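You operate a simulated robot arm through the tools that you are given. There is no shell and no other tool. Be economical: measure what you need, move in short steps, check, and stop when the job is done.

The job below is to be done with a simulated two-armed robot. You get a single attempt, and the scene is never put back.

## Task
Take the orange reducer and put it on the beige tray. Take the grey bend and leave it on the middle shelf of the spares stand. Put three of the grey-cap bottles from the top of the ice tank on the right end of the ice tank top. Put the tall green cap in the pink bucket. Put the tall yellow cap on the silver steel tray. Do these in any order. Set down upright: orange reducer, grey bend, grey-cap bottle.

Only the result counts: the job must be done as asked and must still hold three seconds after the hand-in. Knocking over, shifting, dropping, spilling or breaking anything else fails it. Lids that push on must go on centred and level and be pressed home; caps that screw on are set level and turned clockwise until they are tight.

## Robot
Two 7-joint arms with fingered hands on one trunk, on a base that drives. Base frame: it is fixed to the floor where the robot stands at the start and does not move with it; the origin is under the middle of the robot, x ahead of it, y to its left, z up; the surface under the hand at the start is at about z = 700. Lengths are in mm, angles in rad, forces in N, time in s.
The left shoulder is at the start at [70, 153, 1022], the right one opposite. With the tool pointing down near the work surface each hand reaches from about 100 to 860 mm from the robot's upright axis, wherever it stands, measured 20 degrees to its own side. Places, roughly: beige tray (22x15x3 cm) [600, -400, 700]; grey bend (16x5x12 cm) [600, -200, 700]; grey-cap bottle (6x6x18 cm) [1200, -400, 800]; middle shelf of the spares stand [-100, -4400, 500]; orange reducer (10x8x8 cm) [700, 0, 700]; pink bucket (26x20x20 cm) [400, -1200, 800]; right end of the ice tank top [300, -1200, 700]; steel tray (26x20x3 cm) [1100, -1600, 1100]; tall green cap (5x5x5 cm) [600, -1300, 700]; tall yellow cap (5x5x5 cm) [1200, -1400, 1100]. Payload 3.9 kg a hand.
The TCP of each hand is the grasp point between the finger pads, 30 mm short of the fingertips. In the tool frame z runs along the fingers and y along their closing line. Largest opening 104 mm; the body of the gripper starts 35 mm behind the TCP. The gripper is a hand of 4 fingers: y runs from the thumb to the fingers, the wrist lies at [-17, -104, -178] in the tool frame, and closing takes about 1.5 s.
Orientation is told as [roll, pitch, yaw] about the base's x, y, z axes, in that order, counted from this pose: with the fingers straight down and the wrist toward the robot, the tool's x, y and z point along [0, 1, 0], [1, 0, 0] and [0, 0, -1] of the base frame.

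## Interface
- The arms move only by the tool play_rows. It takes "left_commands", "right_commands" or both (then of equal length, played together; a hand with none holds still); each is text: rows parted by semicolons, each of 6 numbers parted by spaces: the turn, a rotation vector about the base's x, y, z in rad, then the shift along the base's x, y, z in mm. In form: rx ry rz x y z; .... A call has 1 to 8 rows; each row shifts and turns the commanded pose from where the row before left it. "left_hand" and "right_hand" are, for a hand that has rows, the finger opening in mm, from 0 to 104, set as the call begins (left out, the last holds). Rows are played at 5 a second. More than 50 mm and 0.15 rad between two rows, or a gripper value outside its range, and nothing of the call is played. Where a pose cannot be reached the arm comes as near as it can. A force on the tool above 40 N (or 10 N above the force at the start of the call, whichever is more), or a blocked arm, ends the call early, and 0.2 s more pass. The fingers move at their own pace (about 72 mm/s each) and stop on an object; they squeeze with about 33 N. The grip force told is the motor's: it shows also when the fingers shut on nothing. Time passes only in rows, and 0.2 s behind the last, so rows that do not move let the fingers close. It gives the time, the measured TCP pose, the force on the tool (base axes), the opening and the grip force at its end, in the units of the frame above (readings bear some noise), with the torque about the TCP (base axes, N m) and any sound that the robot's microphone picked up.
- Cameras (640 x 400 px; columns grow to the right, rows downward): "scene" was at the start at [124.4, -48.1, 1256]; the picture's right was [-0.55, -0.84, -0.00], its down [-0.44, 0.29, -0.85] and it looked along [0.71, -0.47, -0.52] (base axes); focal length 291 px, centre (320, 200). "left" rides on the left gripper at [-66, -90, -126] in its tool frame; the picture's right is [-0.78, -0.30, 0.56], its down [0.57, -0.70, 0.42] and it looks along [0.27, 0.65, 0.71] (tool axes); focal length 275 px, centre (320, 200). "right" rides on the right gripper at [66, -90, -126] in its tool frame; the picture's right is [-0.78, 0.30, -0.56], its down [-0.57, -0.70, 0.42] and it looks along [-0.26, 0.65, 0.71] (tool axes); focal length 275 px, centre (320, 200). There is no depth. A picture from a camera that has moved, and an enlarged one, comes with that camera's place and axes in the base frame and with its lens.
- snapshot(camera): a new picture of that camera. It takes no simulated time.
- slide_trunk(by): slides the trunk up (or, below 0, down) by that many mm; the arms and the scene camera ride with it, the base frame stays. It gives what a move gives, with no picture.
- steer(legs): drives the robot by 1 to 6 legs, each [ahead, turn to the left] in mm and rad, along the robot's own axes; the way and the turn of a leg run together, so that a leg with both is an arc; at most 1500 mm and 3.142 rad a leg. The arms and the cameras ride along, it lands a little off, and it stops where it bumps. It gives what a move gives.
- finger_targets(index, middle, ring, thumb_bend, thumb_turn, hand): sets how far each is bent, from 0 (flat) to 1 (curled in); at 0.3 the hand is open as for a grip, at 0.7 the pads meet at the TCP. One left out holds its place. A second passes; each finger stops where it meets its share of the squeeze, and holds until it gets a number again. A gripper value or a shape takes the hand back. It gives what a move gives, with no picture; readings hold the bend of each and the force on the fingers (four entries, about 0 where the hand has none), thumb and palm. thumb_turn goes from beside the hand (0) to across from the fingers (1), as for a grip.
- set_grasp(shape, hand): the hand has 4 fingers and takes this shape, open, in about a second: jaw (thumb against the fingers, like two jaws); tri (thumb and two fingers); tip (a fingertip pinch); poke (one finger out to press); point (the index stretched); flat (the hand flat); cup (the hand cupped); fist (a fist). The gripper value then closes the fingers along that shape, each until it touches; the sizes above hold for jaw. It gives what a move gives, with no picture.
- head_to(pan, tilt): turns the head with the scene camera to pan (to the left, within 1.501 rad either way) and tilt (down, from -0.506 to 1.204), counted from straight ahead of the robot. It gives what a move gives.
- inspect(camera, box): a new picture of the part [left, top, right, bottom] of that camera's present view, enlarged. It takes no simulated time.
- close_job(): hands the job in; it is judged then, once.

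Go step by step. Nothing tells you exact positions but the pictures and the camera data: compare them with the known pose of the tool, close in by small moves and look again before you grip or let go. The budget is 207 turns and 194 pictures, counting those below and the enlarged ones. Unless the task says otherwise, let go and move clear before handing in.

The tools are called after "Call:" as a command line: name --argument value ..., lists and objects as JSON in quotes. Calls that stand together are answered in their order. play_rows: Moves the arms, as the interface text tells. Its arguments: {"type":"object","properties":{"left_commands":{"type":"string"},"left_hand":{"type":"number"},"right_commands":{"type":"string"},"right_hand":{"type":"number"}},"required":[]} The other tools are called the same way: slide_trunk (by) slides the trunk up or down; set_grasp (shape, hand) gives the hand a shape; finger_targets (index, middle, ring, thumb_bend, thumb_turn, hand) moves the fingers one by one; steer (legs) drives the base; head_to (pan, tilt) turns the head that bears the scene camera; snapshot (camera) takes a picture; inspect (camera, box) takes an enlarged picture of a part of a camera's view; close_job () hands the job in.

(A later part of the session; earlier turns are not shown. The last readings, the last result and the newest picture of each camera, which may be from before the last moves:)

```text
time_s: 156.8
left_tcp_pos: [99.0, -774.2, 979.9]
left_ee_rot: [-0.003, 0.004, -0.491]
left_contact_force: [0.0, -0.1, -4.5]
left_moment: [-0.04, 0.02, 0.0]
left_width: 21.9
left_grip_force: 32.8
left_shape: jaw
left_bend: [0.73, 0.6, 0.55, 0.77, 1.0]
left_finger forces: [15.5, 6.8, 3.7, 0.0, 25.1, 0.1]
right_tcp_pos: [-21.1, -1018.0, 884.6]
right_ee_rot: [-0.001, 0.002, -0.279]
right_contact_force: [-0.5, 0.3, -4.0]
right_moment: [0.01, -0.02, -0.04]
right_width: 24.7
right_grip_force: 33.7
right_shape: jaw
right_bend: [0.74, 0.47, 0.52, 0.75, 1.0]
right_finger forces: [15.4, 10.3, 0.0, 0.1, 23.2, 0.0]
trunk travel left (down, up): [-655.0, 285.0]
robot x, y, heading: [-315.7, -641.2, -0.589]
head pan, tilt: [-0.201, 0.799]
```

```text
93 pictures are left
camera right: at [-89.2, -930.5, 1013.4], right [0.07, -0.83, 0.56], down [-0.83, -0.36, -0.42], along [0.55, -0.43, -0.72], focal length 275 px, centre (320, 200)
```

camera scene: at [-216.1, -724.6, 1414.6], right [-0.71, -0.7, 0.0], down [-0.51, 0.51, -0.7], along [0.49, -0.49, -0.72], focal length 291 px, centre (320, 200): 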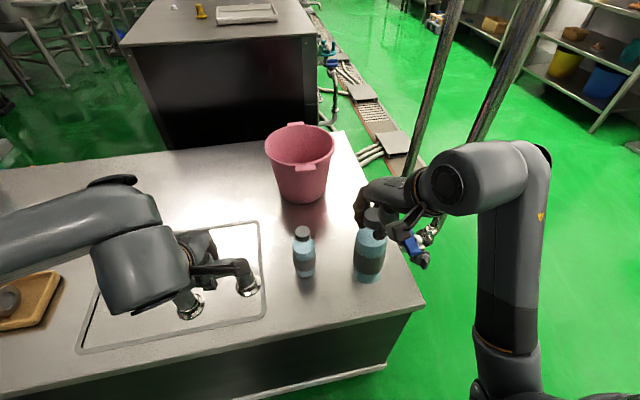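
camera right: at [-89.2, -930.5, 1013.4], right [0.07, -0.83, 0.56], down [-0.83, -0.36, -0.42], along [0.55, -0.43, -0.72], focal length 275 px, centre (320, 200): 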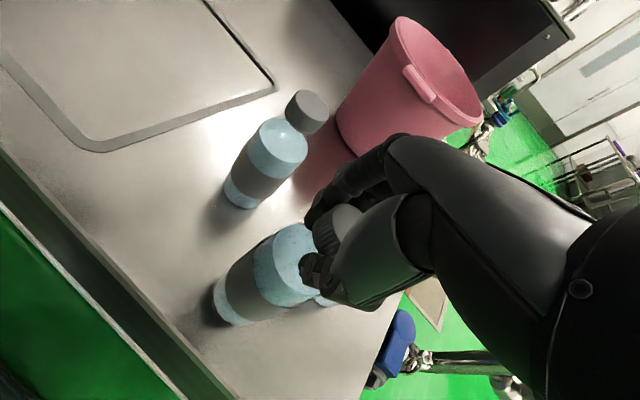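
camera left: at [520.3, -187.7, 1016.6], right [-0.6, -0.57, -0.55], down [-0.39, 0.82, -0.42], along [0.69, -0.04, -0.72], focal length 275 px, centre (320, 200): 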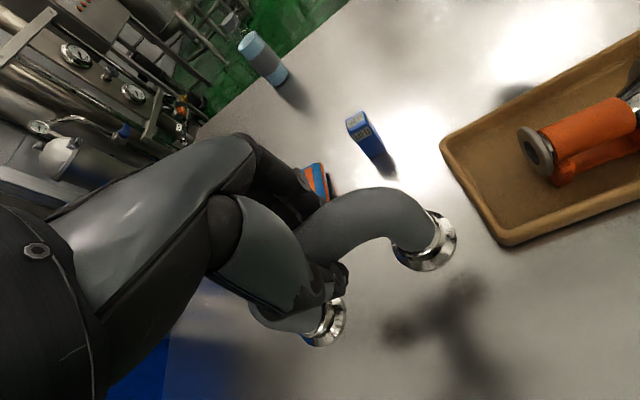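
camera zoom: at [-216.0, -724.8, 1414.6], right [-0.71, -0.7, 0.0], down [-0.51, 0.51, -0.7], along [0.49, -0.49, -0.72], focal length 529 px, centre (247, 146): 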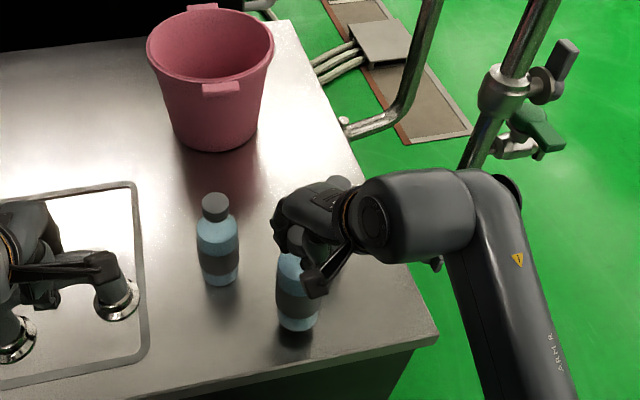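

Call:
play_rows --right_commands "0 0 0 0 0 -10;0 0 0 0 0 -6;0 0 0 0 0 -3;0 0 0 0 0 -2;0 0 0 0 0 -2"

Call:
play_rows --right_commands "0 0 0 0 0 0;0 0 0 0 0 0"

Call:
inspect --camera "scene" --box '[240, 120, 480, 340]'

```text
time_s: 158.0
left_tcp_pos: [98.6, -773.6, 978.8]
left_ee_rot: [-0.004, 0.002, -0.493]
left_contact_force: [0.3, -0.9, -6.2]
left_moment: [0.0, 0.03, 0.05]
left_width: 21.9
left_grip_force: 33.3
left_shape: jaw
left_bend: [0.73, 0.6, 0.55, 0.77, 1.0]
left_finger forces: [15.5, 6.8, 3.8, 0.0, 25.0, 0.1]
right_tcp_pos: [-20.0, -1017.4, 863.2]
right_ee_rot: [0.002, 0.003, -0.277]
right_contact_force: [0.5, 0.0, -0.8]
right_moment: [0.01, 0.02, 0.0]
right_width: 24.9
right_grip_force: 33.1
right_shape: jaw
right_bend: [0.74, 0.47, 0.52, 0.75, 1.0]
right_finger forces: [15.7, 10.5, 0.0, 0.0, 24.0, 0.0]
trunk travel left (down, up): [-655.0, 285.0]
robot x, y, heading: [-307.1, -641.5, -0.588]
head pan, tilt: [-0.201, 0.799]
```

```text
time_s: 158.6
left_tcp_pos: [100.0, -773.2, 978.6]
left_ee_rot: [-0.003, 0.004, -0.489]
left_contact_force: [0.0, 0.1, -4.4]
left_moment: [-0.03, 0.05, -0.03]
left_width: 21.8
left_grip_force: 33.3
left_shape: jaw
left_bend: [0.73, 0.6, 0.55, 0.77, 1.0]
left_finger forces: [15.4, 6.8, 3.7, 0.1, 25.0, 0.0]
right_tcp_pos: [-20.8, -1016.0, 863.6]
right_ee_rot: [0.003, 0.002, -0.278]
right_contact_force: [0.0, 1.5, 0.2]
right_moment: [0.0, -0.05, 0.03]
right_width: 24.7
right_grip_force: 33.2
right_shape: jaw
right_bend: [0.74, 0.47, 0.52, 0.75, 1.0]
right_finger forces: [16.1, 10.8, 0.0, 0.0, 24.1, 0.0]
trunk travel left (down, up): [-655.0, 285.0]
robot x, y, heading: [-316.3, -638.0, -0.589]
head pan, tilt: [-0.201, 0.799]
```

```text
1.82 times, centred on (360, 230) of scene
camera zoom: at [-216.5, -724.3, 1414.7], right [-0.71, -0.7, 0.0], down [-0.51, 0.51, -0.7], along [0.49, -0.49, -0.72], focal length 529 px, centre (247, 146)
```

zoom: 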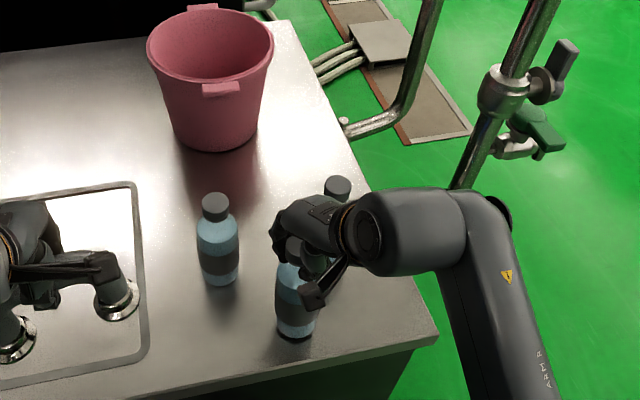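

Weight is on the table now. Open and rise.

Call:
play_rows --right_commands "0 0 0 0 0 -0.5;0 0 0 0 0 0;0 0 0 0 0 0;0 0 0 0 0 0;0 0 0 0 0 0" --right_hand 75

Call:
play_rows --right_commands "0 0 0 0 0 20;0 0 0 0 0 40;0 0 0 0 0 50;0 0 0 0 0 40;0 0 0 0 0 0"

Call:
snapshot --camera "scene"

```text
time_s: 159.8
left_tcp_pos: [98.8, -774.3, 979.5]
left_ee_rot: [-0.005, 0.004, -0.493]
left_contact_force: [-0.2, 0.3, -4.0]
left_moment: [0.04, 0.02, 0.0]
left_width: 21.8
left_grip_force: 33.2
left_shape: jaw
left_bend: [0.73, 0.6, 0.55, 0.77, 1.0]
left_finger forces: [15.4, 6.8, 3.6, 0.1, 25.1, 0.0]
right_tcp_pos: [-20.8, -1016.9, 862.5]
right_ee_rot: [0.002, 0.001, -0.28]
right_contact_force: [0.4, 1.2, 0.5]
right_moment: [-0.02, 0.0, 0.01]
right_width: 74.5
right_grip_force: 0.1
right_shape: jaw
right_bend: [0.27, 0.36, 0.33, 0.55, 0.99]
right_finger forces: [0.1, 0.0, 0.1, 0.1, 0.0, 0.0]
trunk travel left (down, up): [-655.0, 285.0]
robot x, y, heading: [-313.7, -639.3, -0.589]
head pan, tilt: [-0.201, 0.799]
```

```text
time_s: 161.0
left_tcp_pos: [98.7, -772.6, 977.9]
left_ee_rot: [-0.002, 0.005, -0.492]
left_contact_force: [0.1, -0.9, -5.5]
left_moment: [0.01, 0.03, 0.01]
left_width: 21.8
left_grip_force: 32.9
left_shape: jaw
left_bend: [0.73, 0.6, 0.55, 0.77, 1.0]
left_finger forces: [15.4, 6.7, 3.8, 0.0, 25.0, 0.1]
right_tcp_pos: [-19.8, -1017.4, 1011.7]
right_ee_rot: [0.002, 0.001, -0.28]
right_contact_force: [0.8, 0.2, 0.8]
right_moment: [-0.02, 0.02, 0.01]
right_width: 74.9
right_grip_force: 0.1
right_shape: jaw
right_bend: [0.27, 0.36, 0.33, 0.55, 0.99]
right_finger forces: [0.0, 0.1, 0.1, 0.0, 0.0, 0.0]
trunk travel left (down, up): [-655.0, 285.0]
robot x, y, heading: [-314.2, -641.0, -0.587]
head pan, tilt: [-0.201, 0.799]
```

```text
91 pictures are left
camera scene: at [-216.8, -724.2, 1414.7], right [-0.71, -0.7, 0.0], down [-0.51, 0.51, -0.7], along [0.49, -0.49, -0.72], focal length 291 px, centre (320, 200)
```

scene: 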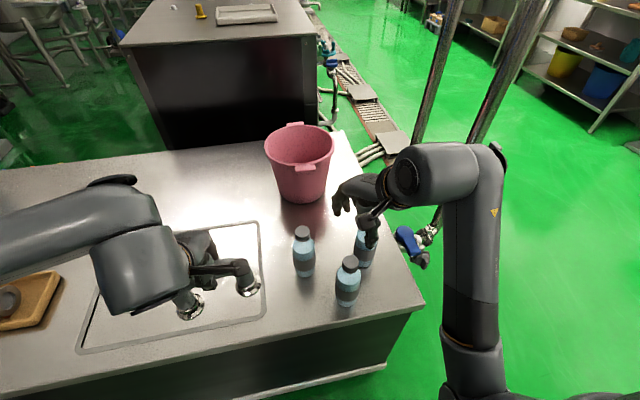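

All three bottles stand at the right end. Now the bend: retract the right hand, back off, and drive clear past the tank's right end.

Call:
play_rows --right_commands "0 0 0 -35 22 10;0 0 0 -35 22 10;0 0 0 -35 22 10;0 0 0 0 0 0" --left_commands "0 0 0 0 0 10;0 0 0 0 0 10;0 0 0 0 0 10;0 0 0 0 0 0"

Call:
steer --legs '[[-90, 0], [0, -1.571], [1000, 0]]'

Call:
head_to --pan 0.9 --tilt 0.35

Call:
snapshot --camera "scene"

```text
time_s: 162.0
left_tcp_pos: [99.8, -772.6, 1010.5]
left_ee_rot: [-0.005, 0.004, -0.492]
left_contact_force: [-0.1, -0.1, -4.3]
left_moment: [0.0, 0.04, -0.04]
left_width: 22.0
left_grip_force: 33.2
left_shape: jaw
left_bend: [0.73, 0.6, 0.55, 0.77, 1.0]
left_finger forces: [15.4, 6.8, 3.8, 0.1, 25.1, 0.1]
right_tcp_pos: [-69.8, -1002.8, 1030.3]
right_ee_rot: [0.003, 0.001, -0.278]
right_contact_force: [0.1, -0.2, -0.4]
right_moment: [-0.01, 0.01, 0.02]
right_width: 74.3
right_grip_force: 0.1
right_shape: jaw
right_bend: [0.27, 0.36, 0.33, 0.55, 0.99]
right_finger forces: [0.1, 0.0, 0.1, 0.0, 0.1, 0.0]
right hand out of reach, approached as far as the arm can: row 2, 3
trunk travel left (down, up): [-655.0, 285.0]
robot x, y, heading: [-314.3, -641.6, -0.586]
head pan, tilt: [-0.201, 0.799]
```

```text
time_s: 171.8
left_tcp_pos: [-1093.1, -1836.7, 1008.2]
left_ee_rot: [-0.004, 0.003, -2.07]
left_contact_force: [-1.0, -0.6, -5.1]
left_moment: [0.01, 0.0, -0.01]
left_width: 21.7
left_grip_force: 32.9
left_shape: jaw
left_bend: [0.73, 0.6, 0.56, 0.77, 1.0]
left_finger forces: [15.2, 6.6, 3.8, 0.0, 24.7, 0.0]
right_tcp_pos: [-1322.2, -1665.8, 1029.7]
right_ee_rot: [0.001, 0.0, -1.856]
right_contact_force: [0.7, -0.2, -0.7]
right_moment: [-0.03, 0.01, 0.01]
right_width: 74.9
right_grip_force: 0.1
right_shape: jaw
right_bend: [0.27, 0.36, 0.33, 0.55, 0.99]
right_finger forces: [0.0, 0.1, 0.0, 0.1, 0.0, 0.1]
trunk travel left (down, up): [-655.0, 285.0]
robot x, y, heading: [-960.1, -1420.7, -2.17]
head pan, tilt: [-0.201, 0.799]
```

```text
time_s: 173.1
left_tcp_pos: [-1092.9, -1836.3, 1006.7]
left_ee_rot: [-0.004, 0.003, -2.069]
left_contact_force: [0.0, 1.0, -4.4]
left_moment: [0.03, 0.0, 0.01]
left_width: 21.9
left_grip_force: 33.2
left_shape: jaw
left_bend: [0.73, 0.6, 0.56, 0.77, 1.0]
left_finger forces: [15.3, 6.8, 3.8, 0.0, 24.7, 0.1]
right_tcp_pos: [-1322.5, -1665.8, 1029.5]
right_ee_rot: [0.002, 0.004, -1.856]
right_contact_force: [-0.7, 0.3, -0.8]
right_moment: [0.0, -0.02, -0.03]
right_width: 74.6
right_grip_force: 0.1
right_shape: jaw
right_bend: [0.27, 0.36, 0.33, 0.55, 0.99]
right_finger forces: [0.0, 0.0, 0.1, 0.0, 0.1, 0.0]
trunk travel left (down, up): [-655.0, 285.0]
robot x, y, heading: [-954.0, -1424.2, -2.165]
head pan, tilt: [0.901, 0.351]
```

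```text
90 pictures are left
camera scene: at [-958.8, -1553.2, 1454.3], right [-0.95, -0.3, 0.0], down [-0.1, 0.33, -0.94], along [0.28, -0.9, -0.34], focal length 291 px, centre (320, 200)
```

scene: 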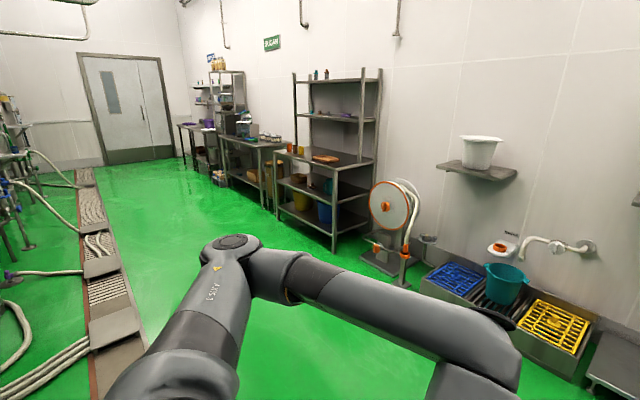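

I see the stand (rack beside the fan). Enlarge it.

Call:
inspect --camera "scene" --box '[260, 60, 400, 260]'

Call:
inspect --camera "scene" --box '[170, 40, 300, 210]'

```text
2.00 times, centred on (330, 160) of scene
camera zoom: at [-958.8, -1553.2, 1454.3], right [-0.95, -0.3, 0.0], down [-0.1, 0.33, -0.94], along [0.28, -0.9, -0.34], focal length 582 px, centre (300, 280)
```

zoom: 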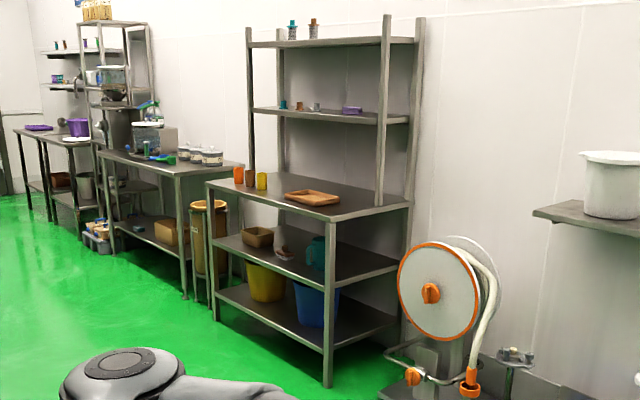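

```text
2.35 times, centred on (235, 125) of scene
camera zoom: at [-958.8, -1553.2, 1454.3], right [-0.95, -0.3, 0.0], down [-0.1, 0.33, -0.94], along [0.28, -0.9, -0.34], focal length 684 px, centre (520, 376)
```

zoom: 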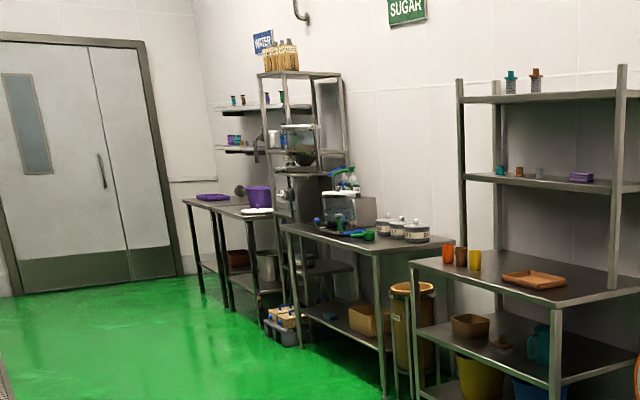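

The stand's middle shelf (z≈515) has only ~265 mm clearance, so a top-down hand won't fit; I'll re-grasp the bend tilted on the stand's table-top first. Drive to the front of the stand.

Call:
steer --legs '[[0, 1.04], [1200, 0], [1000, 0]]'

Call:
head_to --pan -0.8 --tilt 0.4

Call:
snapshot --camera "scene"

```text
time_s: 186.6
left_tcp_pos: [286.9, -3741.9, 1009.4]
left_ee_rot: [-0.002, 0.004, -1.03]
left_contact_force: [-0.5, -1.0, -5.5]
left_moment: [0.03, 0.02, 0.0]
left_width: 21.8
left_grip_force: 33.0
left_shape: jaw
left_bend: [0.73, 0.6, 0.56, 0.77, 1.0]
left_finger forces: [15.3, 6.6, 3.8, 0.0, 24.5, 0.0]
right_tcp_pos: [24.3, -3855.2, 1030.6]
right_ee_rot: [0.002, 0.001, -0.816]
right_contact_force: [0.5, -1.0, 0.0]
right_moment: [0.01, 0.02, 0.01]
right_width: 74.8
right_grip_force: 0.2
right_shape: jaw
right_bend: [0.27, 0.36, 0.33, 0.55, 0.99]
right_finger forces: [0.0, 0.0, 0.0, 0.0, 0.1, 0.0]
trunk travel left (down, up): [-655.0, 285.0]
robot x, y, heading: [-0.3, -3415.2, -1.128]
head pan, tilt: [0.901, 0.351]
```

```text
time_s: 188.4
left_tcp_pos: [287.5, -3743.6, 1007.9]
left_ee_rot: [-0.004, 0.004, -1.029]
left_contact_force: [0.5, 0.5, -4.2]
left_moment: [-0.02, 0.05, 0.01]
left_width: 21.4
left_grip_force: 33.0
left_shape: jaw
left_bend: [0.73, 0.6, 0.56, 0.77, 1.0]
left_finger forces: [15.2, 6.4, 3.8, 0.1, 24.5, 0.0]
right_tcp_pos: [23.9, -3853.5, 1029.6]
right_ee_rot: [0.002, 0.005, -0.815]
right_contact_force: [-0.3, -0.2, -0.7]
right_moment: [-0.01, -0.01, -0.01]
right_width: 74.6
right_grip_force: 0.1
right_shape: jaw
right_bend: [0.27, 0.36, 0.33, 0.55, 0.99]
right_finger forces: [0.0, 0.0, 0.0, 0.0, 0.0, 0.0]
trunk travel left (down, up): [-655.0, 285.0]
robot x, y, heading: [-4.3, -3416.5, -1.124]
head pan, tilt: [-0.799, 0.4]
```

```text
87 pictures are left
camera scene: at [-11.3, -3547.8, 1449.8], right [-0.94, 0.35, 0.0], down [0.13, 0.37, -0.92], along [-0.32, -0.86, -0.39], focal length 291 px, centre (320, 200)
```

scene: 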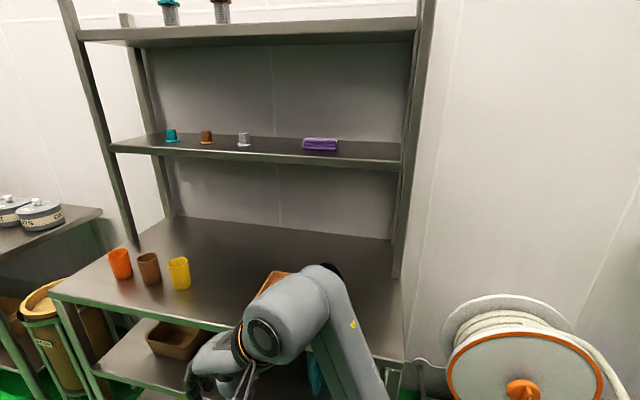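

Call:
steer --legs '[[0, -1.035]]'

Call:
head_to --pan 0.15 --tilt 0.6

Call:
snapshot --camera "scene"

```text
time_s: 191.4
left_tcp_pos: [-133.2, -3830.1, 1009.1]
left_ee_rot: [-0.003, 0.006, -2.061]
left_contact_force: [-0.1, -0.4, -5.1]
left_moment: [0.03, -0.02, -0.01]
left_width: 21.7
left_grip_force: 33.2
left_shape: jaw
left_bend: [0.74, 0.6, 0.56, 0.77, 1.0]
left_finger forces: [15.1, 6.5, 3.9, 0.1, 24.3, 0.0]
right_tcp_pos: [-362.7, -3662.7, 1030.4]
right_ee_rot: [0.002, 0.001, -1.845]
right_contact_force: [-1.3, -0.3, -0.2]
right_moment: [-0.02, -0.01, 0.0]
right_width: 74.7
right_grip_force: 0.0
right_shape: jaw
right_bend: [0.27, 0.36, 0.33, 0.55, 0.99]
right_finger forces: [0.1, 0.0, 0.1, 0.0, 0.0, 0.0]
trunk travel left (down, up): [-655.0, 285.0]
robot x, y, heading: [0.5, -3416.8, -2.164]
head pan, tilt: [-0.799, 0.4]
```

```text
time_s: 192.6
left_tcp_pos: [-132.7, -3831.2, 1009.2]
left_ee_rot: [-0.002, 0.007, -2.062]
left_contact_force: [-0.1, -0.4, -4.8]
left_moment: [0.03, -0.02, 0.03]
left_width: 21.6
left_grip_force: 33.3
left_shape: jaw
left_bend: [0.74, 0.6, 0.56, 0.77, 1.0]
left_finger forces: [15.2, 6.5, 3.8, 0.0, 24.4, 0.0]
right_tcp_pos: [-362.6, -3663.2, 1030.2]
right_ee_rot: [0.002, 0.002, -1.847]
right_contact_force: [0.2, -0.5, -0.1]
right_moment: [-0.01, 0.0, 0.04]
right_width: 74.9
right_grip_force: 0.1
right_shape: jaw
right_bend: [0.27, 0.36, 0.33, 0.55, 0.99]
right_finger forces: [0.0, 0.0, 0.0, 0.0, 0.1, 0.0]
trunk travel left (down, up): [-655.0, 285.0]
robot x, y, heading: [0.6, -3414.5, -2.16]
head pan, tilt: [0.15, 0.6]
```

```text
86 pictures are left
camera scene: at [-66.7, -3537.6, 1431.5], right [-0.91, 0.42, 0.0], down [0.24, 0.51, -0.82], along [-0.35, -0.75, -0.57], focal length 291 px, centre (320, 200)
```

scene: 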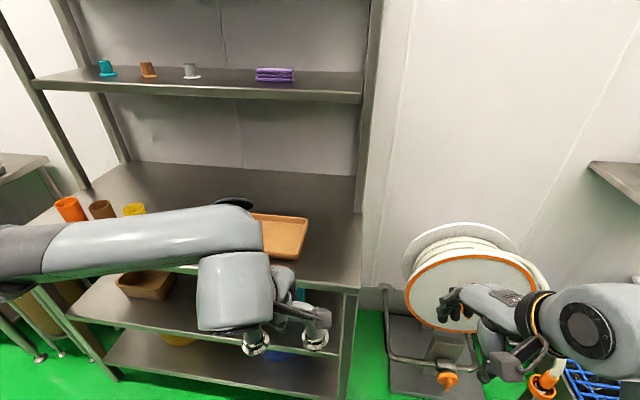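

The bend can go on the shelf's front strip with the wrist staying outside. Lower the trunk 200 mm and look at the middle shelf.

Call:
slide_trunk --by -200

Call:
head_to --pan 0.1 --tilt 0.7

Call:
snapshot --camera "scene"

Call:
snapshot --camera "left"

Call:
snapshot --camera "right"

```text
time_s: 194.8
left_tcp_pos: [-132.5, -3829.6, 807.5]
left_ee_rot: [-0.005, 0.006, -2.063]
left_contact_force: [-0.6, -0.4, -5.1]
left_moment: [0.03, -0.01, 0.0]
left_width: 21.5
left_grip_force: 33.1
left_shape: jaw
left_bend: [0.74, 0.6, 0.56, 0.77, 1.0]
left_finger forces: [15.1, 6.6, 3.8, 0.0, 24.2, 0.0]
right_tcp_pos: [-363.0, -3661.8, 830.7]
right_ee_rot: [0.002, 0.002, -1.846]
right_contact_force: [-0.7, -0.3, -0.2]
right_moment: [0.01, 0.02, 0.02]
right_width: 74.6
right_grip_force: 0.0
right_shape: jaw
right_bend: [0.27, 0.36, 0.33, 0.55, 0.99]
right_finger forces: [0.0, 0.1, 0.0, 0.1, 0.0, 0.0]
trunk travel left (down, up): [-455.0, 485.0]
robot x, y, heading: [-0.9, -3419.1, -2.165]
head pan, tilt: [0.15, 0.6]
```

```text
time_s: 195.4
left_tcp_pos: [-131.9, -3830.5, 808.2]
left_ee_rot: [-0.002, 0.005, -2.061]
left_contact_force: [-0.6, 0.9, -5.9]
left_moment: [0.01, 0.04, 0.01]
left_width: 21.6
left_grip_force: 33.5
left_shape: jaw
left_bend: [0.74, 0.6, 0.56, 0.77, 1.0]
left_finger forces: [15.1, 6.5, 3.8, 0.0, 24.1, 0.1]
right_tcp_pos: [-362.6, -3662.9, 830.5]
right_ee_rot: [0.001, 0.001, -1.847]
right_contact_force: [-0.1, 0.0, 0.1]
right_moment: [0.0, 0.01, 0.0]
right_width: 74.8
right_grip_force: 0.1
right_shape: jaw
right_bend: [0.27, 0.36, 0.33, 0.55, 0.99]
right_finger forces: [0.1, 0.0, 0.0, 0.0, 0.0, 0.0]
trunk travel left (down, up): [-455.0, 485.0]
robot x, y, heading: [1.2, -3417.3, -2.154]
head pan, tilt: [0.099, 0.7]
```

```text
85 pictures are left
camera scene: at [-68.9, -3532.5, 1222.9], right [-0.88, 0.47, 0.0], down [0.3, 0.57, -0.76], along [-0.36, -0.68, -0.64], focal length 291 px, centre (320, 200)
```

scene: 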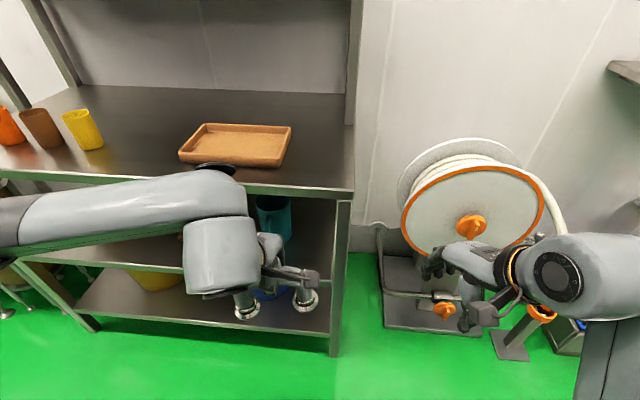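

```text
84 pictures are left
camera left: at [-148.4, -3721.5, 934.1], right [-0.55, 0.63, -0.55], down [0.84, 0.35, -0.42], along [-0.07, -0.69, -0.72], focal length 275 px, centre (320, 200)
```

left: 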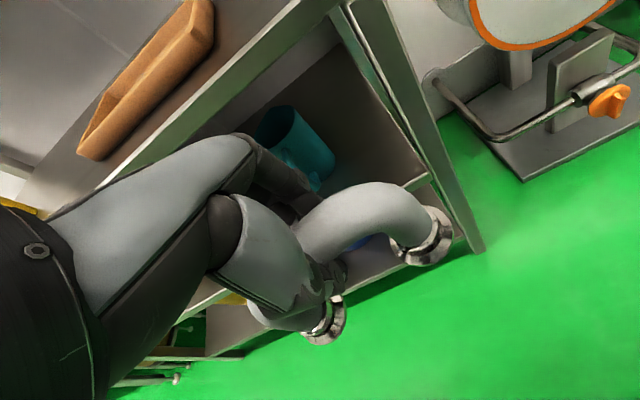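

```text
83 pictures are left
camera right: at [-275.5, -3595.3, 957.3], right [-0.83, -0.07, 0.55], down [-0.36, 0.83, -0.42], along [-0.43, -0.55, -0.72], focal length 275 px, centre (320, 200)
```

right: 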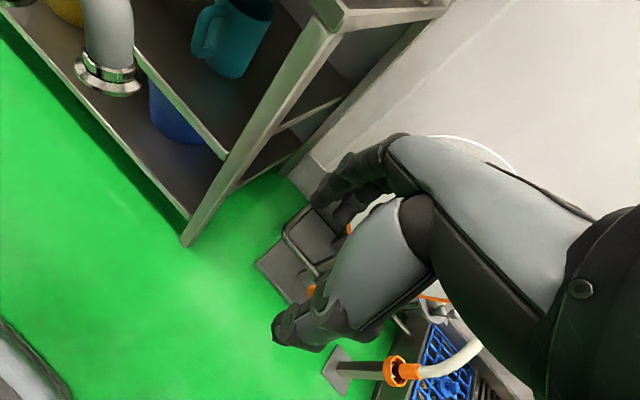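

A teal mug stands on the right part of the middle shelf. I'll shift the robot ~270 mm left for a freer spot and look.

Call:
steer --legs '[[0, 1.571], [270, 0], [0, -1.575]]'

Call:
slide_trunk --by -120

Call:
head_to --pan 0.2 --tilt 0.6

Call:
snapshot --camera "scene"

Call:
snapshot --camera "right"

```text
time_s: 205.0
left_tcp_pos: [78.9, -3976.6, 808.4]
left_ee_rot: [-0.002, 0.006, -2.085]
left_contact_force: [0.4, 0.0, -5.0]
left_moment: [0.01, 0.01, 0.02]
left_width: 21.5
left_grip_force: 33.0
left_shape: jaw
left_bend: [0.74, 0.6, 0.56, 0.77, 1.0]
left_finger forces: [15.0, 6.4, 3.9, 0.0, 23.5, 0.1]
right_tcp_pos: [-147.2, -3804.9, 829.2]
right_ee_rot: [0.002, 0.002, -1.87]
right_contact_force: [-0.6, 0.3, -0.6]
right_moment: [-0.02, 0.03, 0.0]
right_width: 74.7
right_grip_force: 0.1
right_shape: jaw
right_bend: [0.27, 0.36, 0.33, 0.55, 0.99]
right_finger forces: [0.0, 0.0, 0.0, 0.0, 0.0, 0.0]
trunk travel left (down, up): [-455.0, 485.0]
robot x, y, heading: [222.9, -3568.2, -2.18]
head pan, tilt: [0.099, 0.7]
```

```text
time_s: 206.5
left_tcp_pos: [80.5, -3976.4, 688.9]
left_ee_rot: [-0.003, 0.004, -2.084]
left_contact_force: [0.7, -0.1, -5.2]
left_moment: [0.07, -0.01, -0.02]
left_width: 21.4
left_grip_force: 32.7
left_shape: jaw
left_bend: [0.74, 0.6, 0.56, 0.77, 1.0]
left_finger forces: [15.0, 6.3, 3.7, 0.0, 23.5, 0.0]
right_tcp_pos: [-147.0, -3804.2, 710.3]
right_ee_rot: [0.001, 0.001, -1.87]
right_contact_force: [-0.3, -0.7, 0.1]
right_moment: [0.02, -0.01, -0.02]
right_width: 74.9
right_grip_force: 0.0
right_shape: jaw
right_bend: [0.27, 0.36, 0.33, 0.55, 0.99]
right_finger forces: [0.0, 0.0, 0.1, 0.1, 0.1, 0.0]
trunk travel left (down, up): [-335.0, 605.0]
robot x, y, heading: [220.6, -3569.3, -2.176]
head pan, tilt: [0.099, 0.7]
```

```text
time_s: 207.2
left_tcp_pos: [80.7, -3977.5, 689.6]
left_ee_rot: [-0.001, 0.006, -2.084]
left_contact_force: [0.9, 0.1, -5.1]
left_moment: [0.03, 0.0, 0.0]
left_width: 21.6
left_grip_force: 33.3
left_shape: jaw
left_bend: [0.74, 0.6, 0.56, 0.77, 1.0]
left_finger forces: [15.0, 6.3, 3.7, 0.1, 23.6, 0.1]
right_tcp_pos: [-147.8, -3803.9, 709.0]
right_ee_rot: [0.002, 0.001, -1.87]
right_contact_force: [0.4, 0.2, 0.6]
right_moment: [0.04, -0.02, 0.0]
right_width: 74.8
right_grip_force: 0.0
right_shape: jaw
right_bend: [0.27, 0.36, 0.33, 0.55, 0.99]
right_finger forces: [0.1, 0.0, 0.0, 0.0, 0.0, 0.0]
trunk travel left (down, up): [-335.0, 605.0]
robot x, y, heading: [218.0, -3569.6, -2.184]
head pan, tilt: [0.201, 0.6]
```

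```text
82 pictures are left
camera scene: at [156.8, -3688.1, 1111.5], right [-0.92, 0.4, 0.0], down [0.23, 0.52, -0.82], along [-0.33, -0.76, -0.57], focal length 291 px, centre (320, 200)
```

scene: 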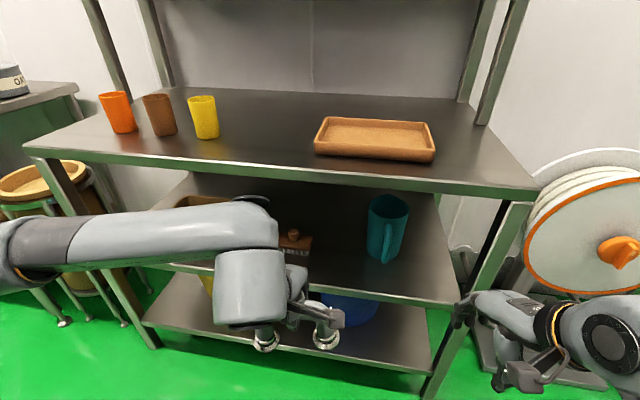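

```text
81 pictures are left
camera right: at [-57.5, -3739.0, 837.3], right [-0.83, -0.06, 0.55], down [-0.34, 0.84, -0.42], along [-0.44, -0.54, -0.72], focal length 275 px, centre (320, 200)
```

right: 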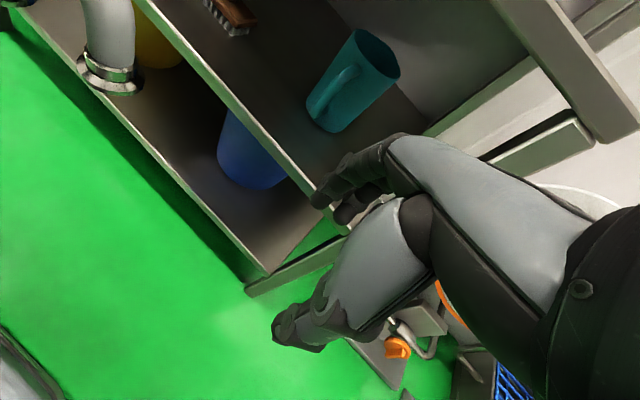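

Between the brush and the mug there is a free gap (w≈2150–2330 in tank coordinates). I'll tilt the hand ~9°, square up yaw and advance toward the shelf front.

Call:
play_rows --left_commands "0 0 -0.075 0 0 -10;-0.065 0.044 0 -15 -17 -10;-0.065 0.044 0 -25 -28 -10;0 0 0 -25 -28 -8;0 0 0 -25 -28 0;0 0 0 0 0 0"

Call:
snapshot --camera "scene"

Call:
snapshot --camera "left"

Call:
snapshot --camera "right"

```text
time_s: 208.6
left_tcp_pos: [-12.9, -4077.9, 651.2]
left_ee_rot: [-0.003, -0.154, -2.159]
left_contact_force: [-0.5, 0.2, -4.7]
left_moment: [0.03, -0.05, -0.01]
left_width: 21.4
left_grip_force: 33.3
left_shape: jaw
left_bend: [0.74, 0.6, 0.56, 0.77, 1.0]
left_finger forces: [15.3, 6.2, 3.8, 0.1, 23.5, 0.0]
right_tcp_pos: [-147.9, -3803.7, 710.0]
right_ee_rot: [0.002, 0.0, -1.871]
right_contact_force: [0.2, 0.0, -0.9]
right_moment: [0.0, -0.02, 0.0]
right_width: 74.8
right_grip_force: 0.2
right_shape: jaw
right_bend: [0.27, 0.36, 0.33, 0.55, 0.99]
right_finger forces: [0.0, 0.1, 0.0, 0.1, 0.0, 0.0]
trunk travel left (down, up): [-335.0, 605.0]
robot x, y, heading: [222.6, -3566.0, -2.18]
head pan, tilt: [0.201, 0.6]
```

```text
80 pictures are left
camera scene: at [156.9, -3688.2, 1111.5], right [-0.92, 0.4, 0.0], down [0.23, 0.52, -0.82], along [-0.33, -0.76, -0.57], focal length 291 px, centre (320, 200)
```

scene: 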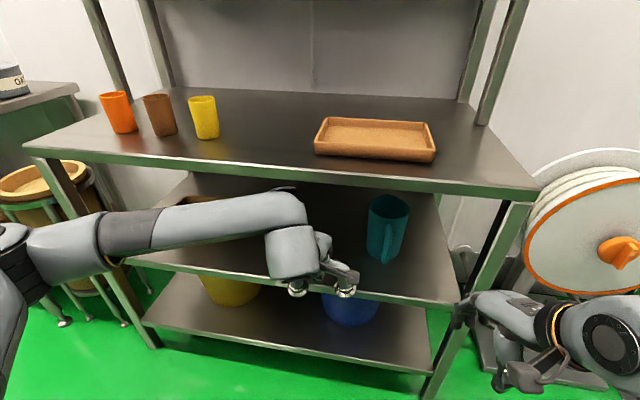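

```text
79 pictures are left
camera left: at [-6.6, -3953.3, 761.2], right [-0.53, 0.61, -0.59], down [0.82, 0.21, -0.53], along [-0.2, -0.77, -0.61], focal length 275 px, centre (320, 200)
```

left: 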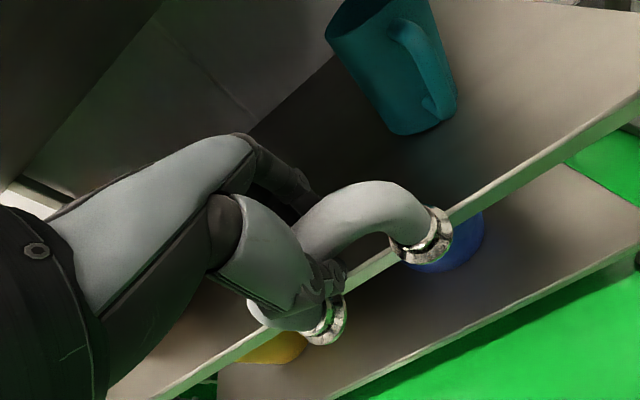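

```text
78 pictures are left
camera right: at [-57.4, -3739.0, 837.4], right [-0.83, -0.06, 0.56], down [-0.34, 0.84, -0.42], along [-0.44, -0.54, -0.72], focal length 275 px, centre (320, 200)
```

right: 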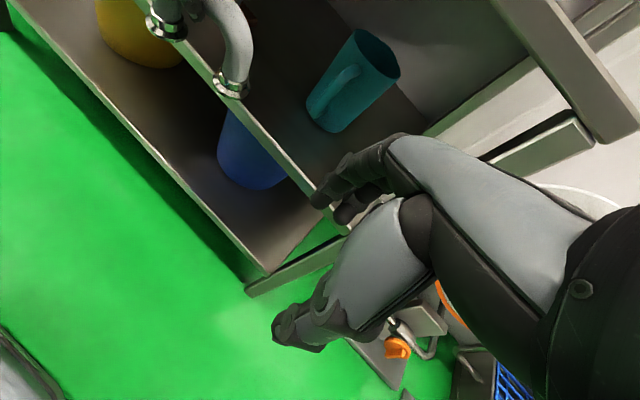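

Looks good. Advance half the remaining way and check the wrist clearance.

Call:
play_rows --left_commands "0 0 0 -19 -23 -4;0 0 0 -19 -23 -4;0 0 0 0 0 0"

Call:
inspect --camera "scene" --box '[180, 140, 460, 340]'

Call:
snapshot --camera "right"

```text
time_s: 209.4
left_tcp_pos: [-48.8, -4124.4, 643.5]
left_ee_rot: [-0.005, -0.153, -2.162]
left_contact_force: [0.4, -0.5, -5.7]
left_moment: [0.05, -0.01, 0.0]
left_width: 21.6
left_grip_force: 33.0
left_shape: jaw
left_bend: [0.74, 0.61, 0.56, 0.78, 1.0]
left_finger forces: [15.4, 6.1, 3.8, 0.0, 23.3, 0.0]
right_tcp_pos: [-146.6, -3804.1, 710.4]
right_ee_rot: [0.002, 0.003, -1.871]
right_contact_force: [-0.3, -0.4, 0.0]
right_moment: [0.04, 0.0, 0.02]
right_width: 74.8
right_grip_force: 0.1
right_shape: jaw
right_bend: [0.27, 0.36, 0.33, 0.55, 0.99]
right_finger forces: [0.0, 0.0, 0.0, 0.0, 0.0, 0.0]
trunk travel left (down, up): [-335.0, 605.0]
robot x, y, heading: [223.2, -3565.5, -2.182]
head pan, tilt: [0.201, 0.6]
```

```text
2.00 times, centred on (320, 240) of scene
camera zoom: at [156.8, -3688.2, 1111.5], right [-0.92, 0.4, 0.0], down [0.23, 0.52, -0.82], along [-0.33, -0.76, -0.57], focal length 582 px, centre (320, 120)
```

zoom: 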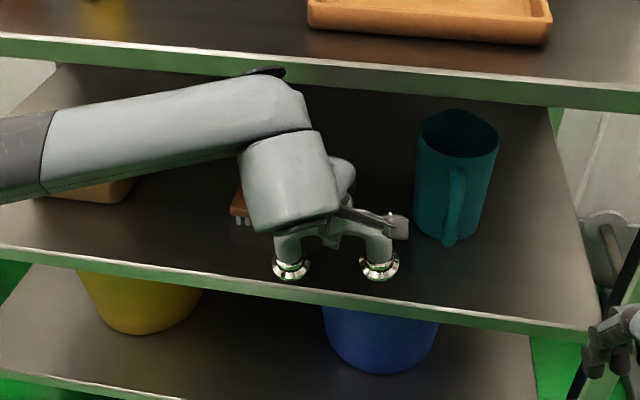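

```text
76 pictures are left
camera right: at [-57.5, -3739.0, 837.3], right [-0.83, -0.06, 0.55], down [-0.34, 0.84, -0.42], along [-0.44, -0.54, -0.72], focal length 275 px, centre (320, 200)
```

right: 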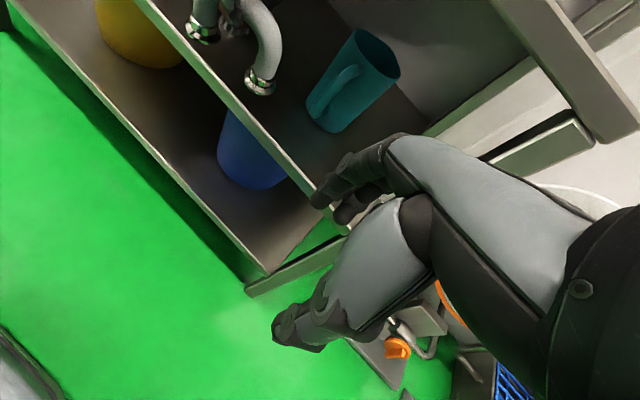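

Clear so far. Advance the last 55 mm in small steps (a touch would stop the call).

Call:
play_rows --left_commands "0 0 0 -9 -11 -2;0 0 0 -9 -11 -2;0 0 0 -9 -11 -2;0 0 0 -8 -11 0;0 0 0 0 0 0"

Call:
inspect --camera "scene" --box '[180, 140, 460, 340]'

Call:
inspect --camera "right" --box '[130, 0, 430, 190]'

```text
time_s: 210.6
left_tcp_pos: [-83.2, -4168.9, 634.7]
left_ee_rot: [-0.004, -0.151, -2.158]
left_contact_force: [0.8, 0.2, -3.7]
left_moment: [0.03, -0.01, -0.01]
left_width: 21.5
left_grip_force: 32.5
left_shape: jaw
left_bend: [0.74, 0.61, 0.57, 0.78, 1.0]
left_finger forces: [15.3, 5.9, 3.9, 0.0, 23.2, 0.0]
right_tcp_pos: [-146.9, -3804.3, 710.7]
right_ee_rot: [0.003, 0.005, -1.872]
right_contact_force: [-0.4, -0.6, 0.1]
right_moment: [0.02, 0.02, 0.01]
right_width: 74.7
right_grip_force: 0.0
right_shape: jaw
right_bend: [0.27, 0.36, 0.33, 0.55, 0.99]
right_finger forces: [0.1, 0.0, 0.1, 0.1, 0.0, 0.1]
trunk travel left (down, up): [-335.0, 605.0]
robot x, y, heading: [227.8, -3565.0, -2.183]
head pan, tilt: [0.201, 0.6]
```

```text
2.00 times, centred on (320, 240) of scene
camera zoom: at [156.7, -3688.3, 1111.5], right [-0.92, 0.4, 0.0], down [0.23, 0.52, -0.82], along [-0.33, -0.76, -0.57], focal length 582 px, centre (320, 120)
```

zoom: 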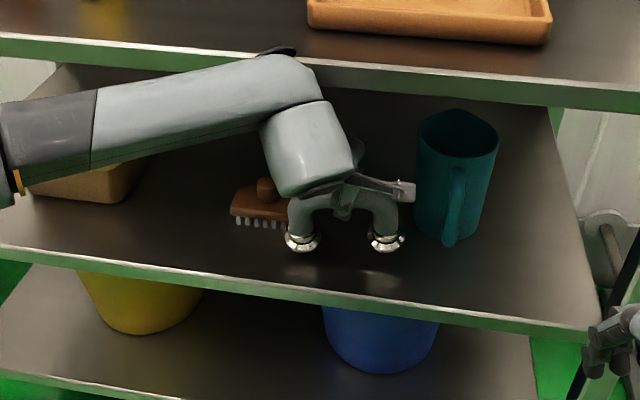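

```text
2.11 times, centred on (280, 95) of right
camera zoom: at [-57.6, -3739.1, 837.3], right [-0.83, -0.06, 0.55], down [-0.34, 0.84, -0.42], along [-0.44, -0.54, -0.72], focal length 580 px, centre (404, 421)
```

zoom: 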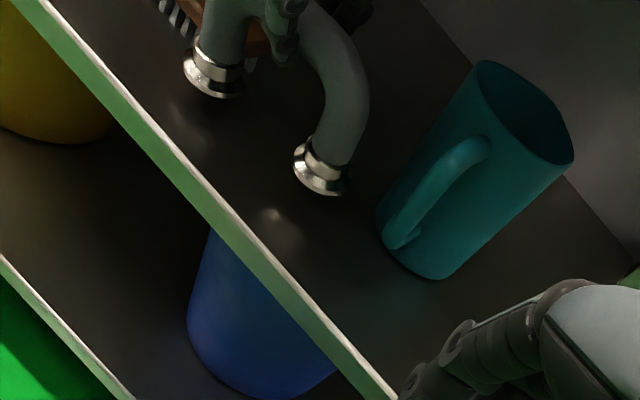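

The bend is well over the shelf, clear of brush and mug. Lower gently.

Call:
play_rows --left_commands "0 0 0 0 0 -6;0 0 0 0 0 -6;0 0 0 0 0 -4;0 0 0 0 0 -3;0 0 0 0 0 -2;0 0 0 0 0 -2;0 0 0 0 0 -2"

Call:
inspect --camera "right" --box '[130, 0, 430, 190]'

```text
time_s: 212.2
left_tcp_pos: [-84.2, -4168.4, 611.8]
left_ee_rot: [-0.004, -0.153, -2.157]
left_contact_force: [-1.3, -0.5, 1.3]
left_moment: [-0.07, 0.05, 0.03]
left_width: 21.4
left_grip_force: 33.5
left_shape: jaw
left_bend: [0.74, 0.73, 0.57, 0.79, 1.0]
left_finger forces: [16.0, 3.8, 3.3, 0.1, 20.9, 0.1]
right_tcp_pos: [-145.6, -3804.3, 710.2]
right_ee_rot: [0.002, 0.003, -1.87]
right_contact_force: [-0.3, 0.6, 0.5]
right_moment: [-0.01, -0.01, 0.02]
right_width: 74.6
right_grip_force: 0.1
right_shape: jaw
right_bend: [0.27, 0.36, 0.33, 0.55, 0.99]
right_finger forces: [0.0, 0.0, 0.0, 0.0, 0.0, 0.0]
trunk travel left (down, up): [-335.0, 605.0]
robot x, y, heading: [222.9, -3566.6, -2.181]
head pan, tilt: [0.201, 0.6]
```

```text
2.11 times, centred on (280, 95) of right
camera zoom: at [-57.5, -3738.7, 837.5], right [-0.83, -0.05, 0.56], down [-0.34, 0.84, -0.42], along [-0.44, -0.54, -0.72], focal length 580 px, centre (404, 421)
```

zoom: 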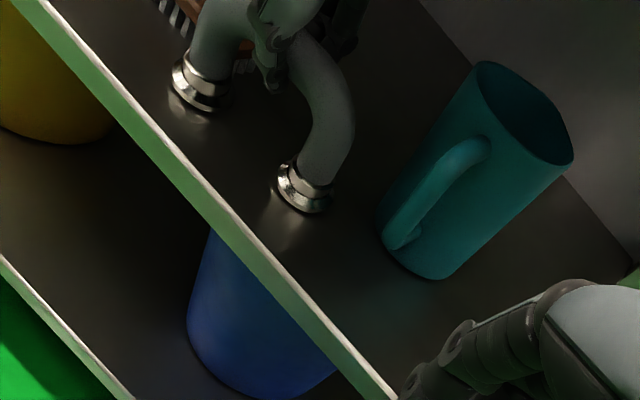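

Contact begins. Press a little more to square the base, then check.

Call:
play_rows --left_commands "0 0 0 0 0 -2;0 0 0 0 0 -1.5;0 0 0 0 0 0"

Call:
inspect --camera "right" --box '[130, 0, 430, 190]'

Call:
inspect --camera "scene" --box '[240, 180, 420, 300]'

```text
time_s: 213.0
left_tcp_pos: [-83.2, -4168.2, 608.9]
left_ee_rot: [-0.003, -0.154, -2.158]
left_contact_force: [-0.5, -1.3, 3.9]
left_moment: [-0.05, 0.13, 0.07]
left_width: 20.8
left_grip_force: 32.7
left_shape: jaw
left_bend: [0.75, 0.74, 0.59, 0.8, 1.0]
left_finger forces: [17.1, 1.9, 3.3, 0.0, 18.8, 0.0]
right_tcp_pos: [-147.1, -3802.8, 710.6]
right_ee_rot: [0.002, 0.003, -1.871]
right_contact_force: [0.2, -0.3, -0.3]
right_moment: [0.01, 0.0, 0.0]
right_width: 74.5
right_grip_force: 0.0
right_shape: jaw
right_bend: [0.27, 0.36, 0.33, 0.55, 0.99]
right_finger forces: [0.0, 0.1, 0.1, 0.0, 0.0, 0.0]
trunk travel left (down, up): [-335.0, 605.0]
robot x, y, heading: [222.1, -3567.2, -2.182]
head pan, tilt: [0.201, 0.6]
```

```text
2.11 times, centred on (280, 95) of right
camera zoom: at [-57.4, -3738.4, 837.5], right [-0.83, -0.05, 0.56], down [-0.34, 0.84, -0.42], along [-0.44, -0.54, -0.72], focal length 580 px, centre (404, 421)
```

zoom: 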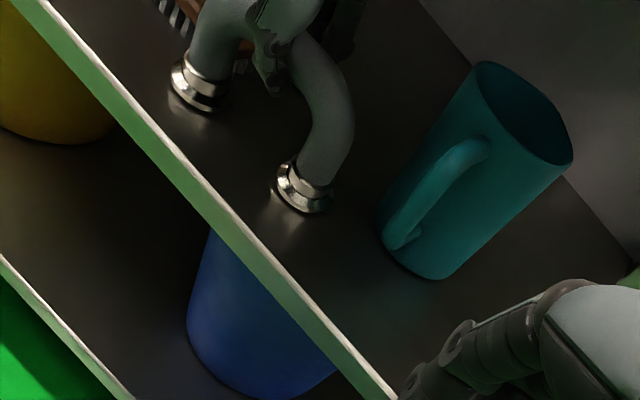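

```text
3.33 times, centred on (330, 240) of scene
camera zoom: at [157.0, -3687.4, 1111.6], right [-0.92, 0.4, 0.0], down [0.23, 0.52, -0.83], along [-0.33, -0.76, -0.56], focal length 969 px, centre (287, 67)
```

zoom: 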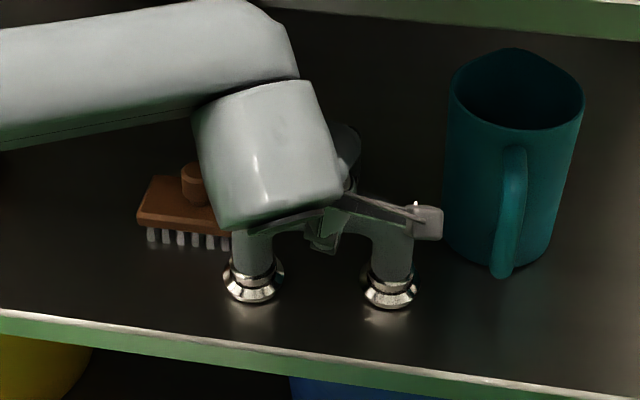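

The base sits on the shelf. Open the hand.

Call:
play_rows --left_commands "0 0 0 0 0 0;0 0 0 0 0 0;0 0 0 0 0 0;0 0 0 0 0 0;0 0 0 0 0 0;0 0 0 0 0 0" --left_hand 80

Call:
inspect --camera "right" --box '[130, 0, 430, 190]'

Call:
inspect --camera "scene" --box '[240, 180, 420, 300]'

Call:
snapshot --camera "left"

```text
time_s: 214.4
left_tcp_pos: [-83.0, -4169.0, 606.6]
left_ee_rot: [-0.003, -0.151, -2.158]
left_contact_force: [0.9, -0.3, 0.7]
left_moment: [-0.03, -0.02, 0.01]
left_width: 79.6
left_grip_force: 0.1
left_shape: jaw
left_bend: [0.27, 0.35, 0.32, 0.51, 0.98]
left_finger forces: [0.1, 0.1, 0.0, 0.1, 0.0, 0.0]
right_tcp_pos: [-146.2, -3804.0, 708.1]
right_ee_rot: [0.002, 0.001, -1.872]
right_contact_force: [0.2, -0.4, -0.3]
right_moment: [0.0, -0.01, 0.01]
right_width: 74.6
right_grip_force: 0.1
right_shape: jaw
right_bend: [0.27, 0.36, 0.33, 0.55, 0.99]
right_finger forces: [0.1, 0.0, 0.1, 0.0, 0.0, 0.1]
trunk travel left (down, up): [-335.0, 605.0]
robot x, y, heading: [219.6, -3564.7, -2.184]
head pan, tilt: [0.201, 0.6]
```

```text
2.11 times, centred on (280, 95) of right
camera zoom: at [-57.5, -3738.7, 837.4], right [-0.83, -0.05, 0.56], down [-0.34, 0.84, -0.42], along [-0.44, -0.54, -0.72], focal length 580 px, centre (404, 421)
```

zoom: 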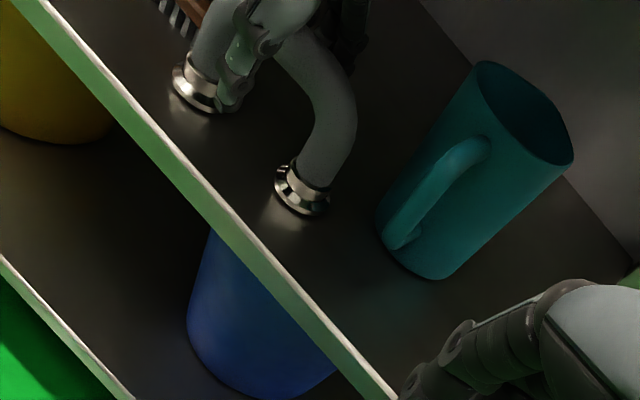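

```text
3.33 times, centred on (330, 240) of scene
camera zoom: at [156.9, -3687.7, 1111.6], right [-0.92, 0.4, 0.0], down [0.23, 0.52, -0.82], along [-0.33, -0.76, -0.57], focal length 969 px, centre (287, 67)
```

zoom: 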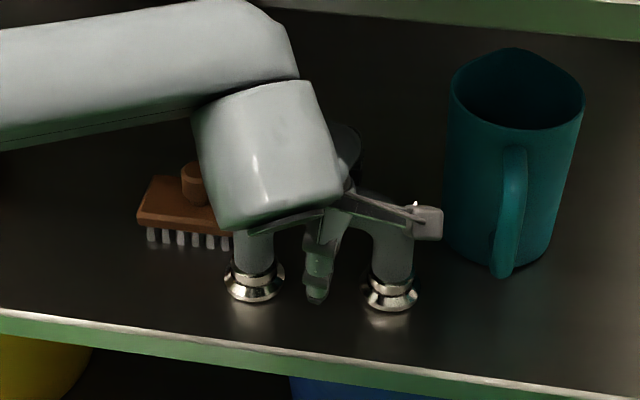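

```text
68 pictures are left
camera left: at [-77.8, -4042.7, 717.9], right [-0.53, 0.61, -0.59], down [0.82, 0.21, -0.53], along [-0.2, -0.77, -0.61], focal length 275 px, centre (320, 200)
```

left: 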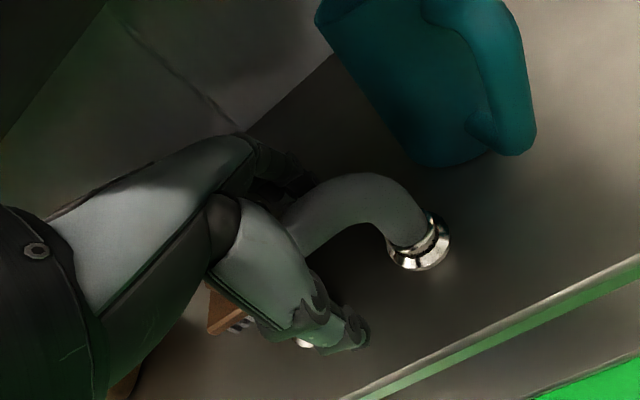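

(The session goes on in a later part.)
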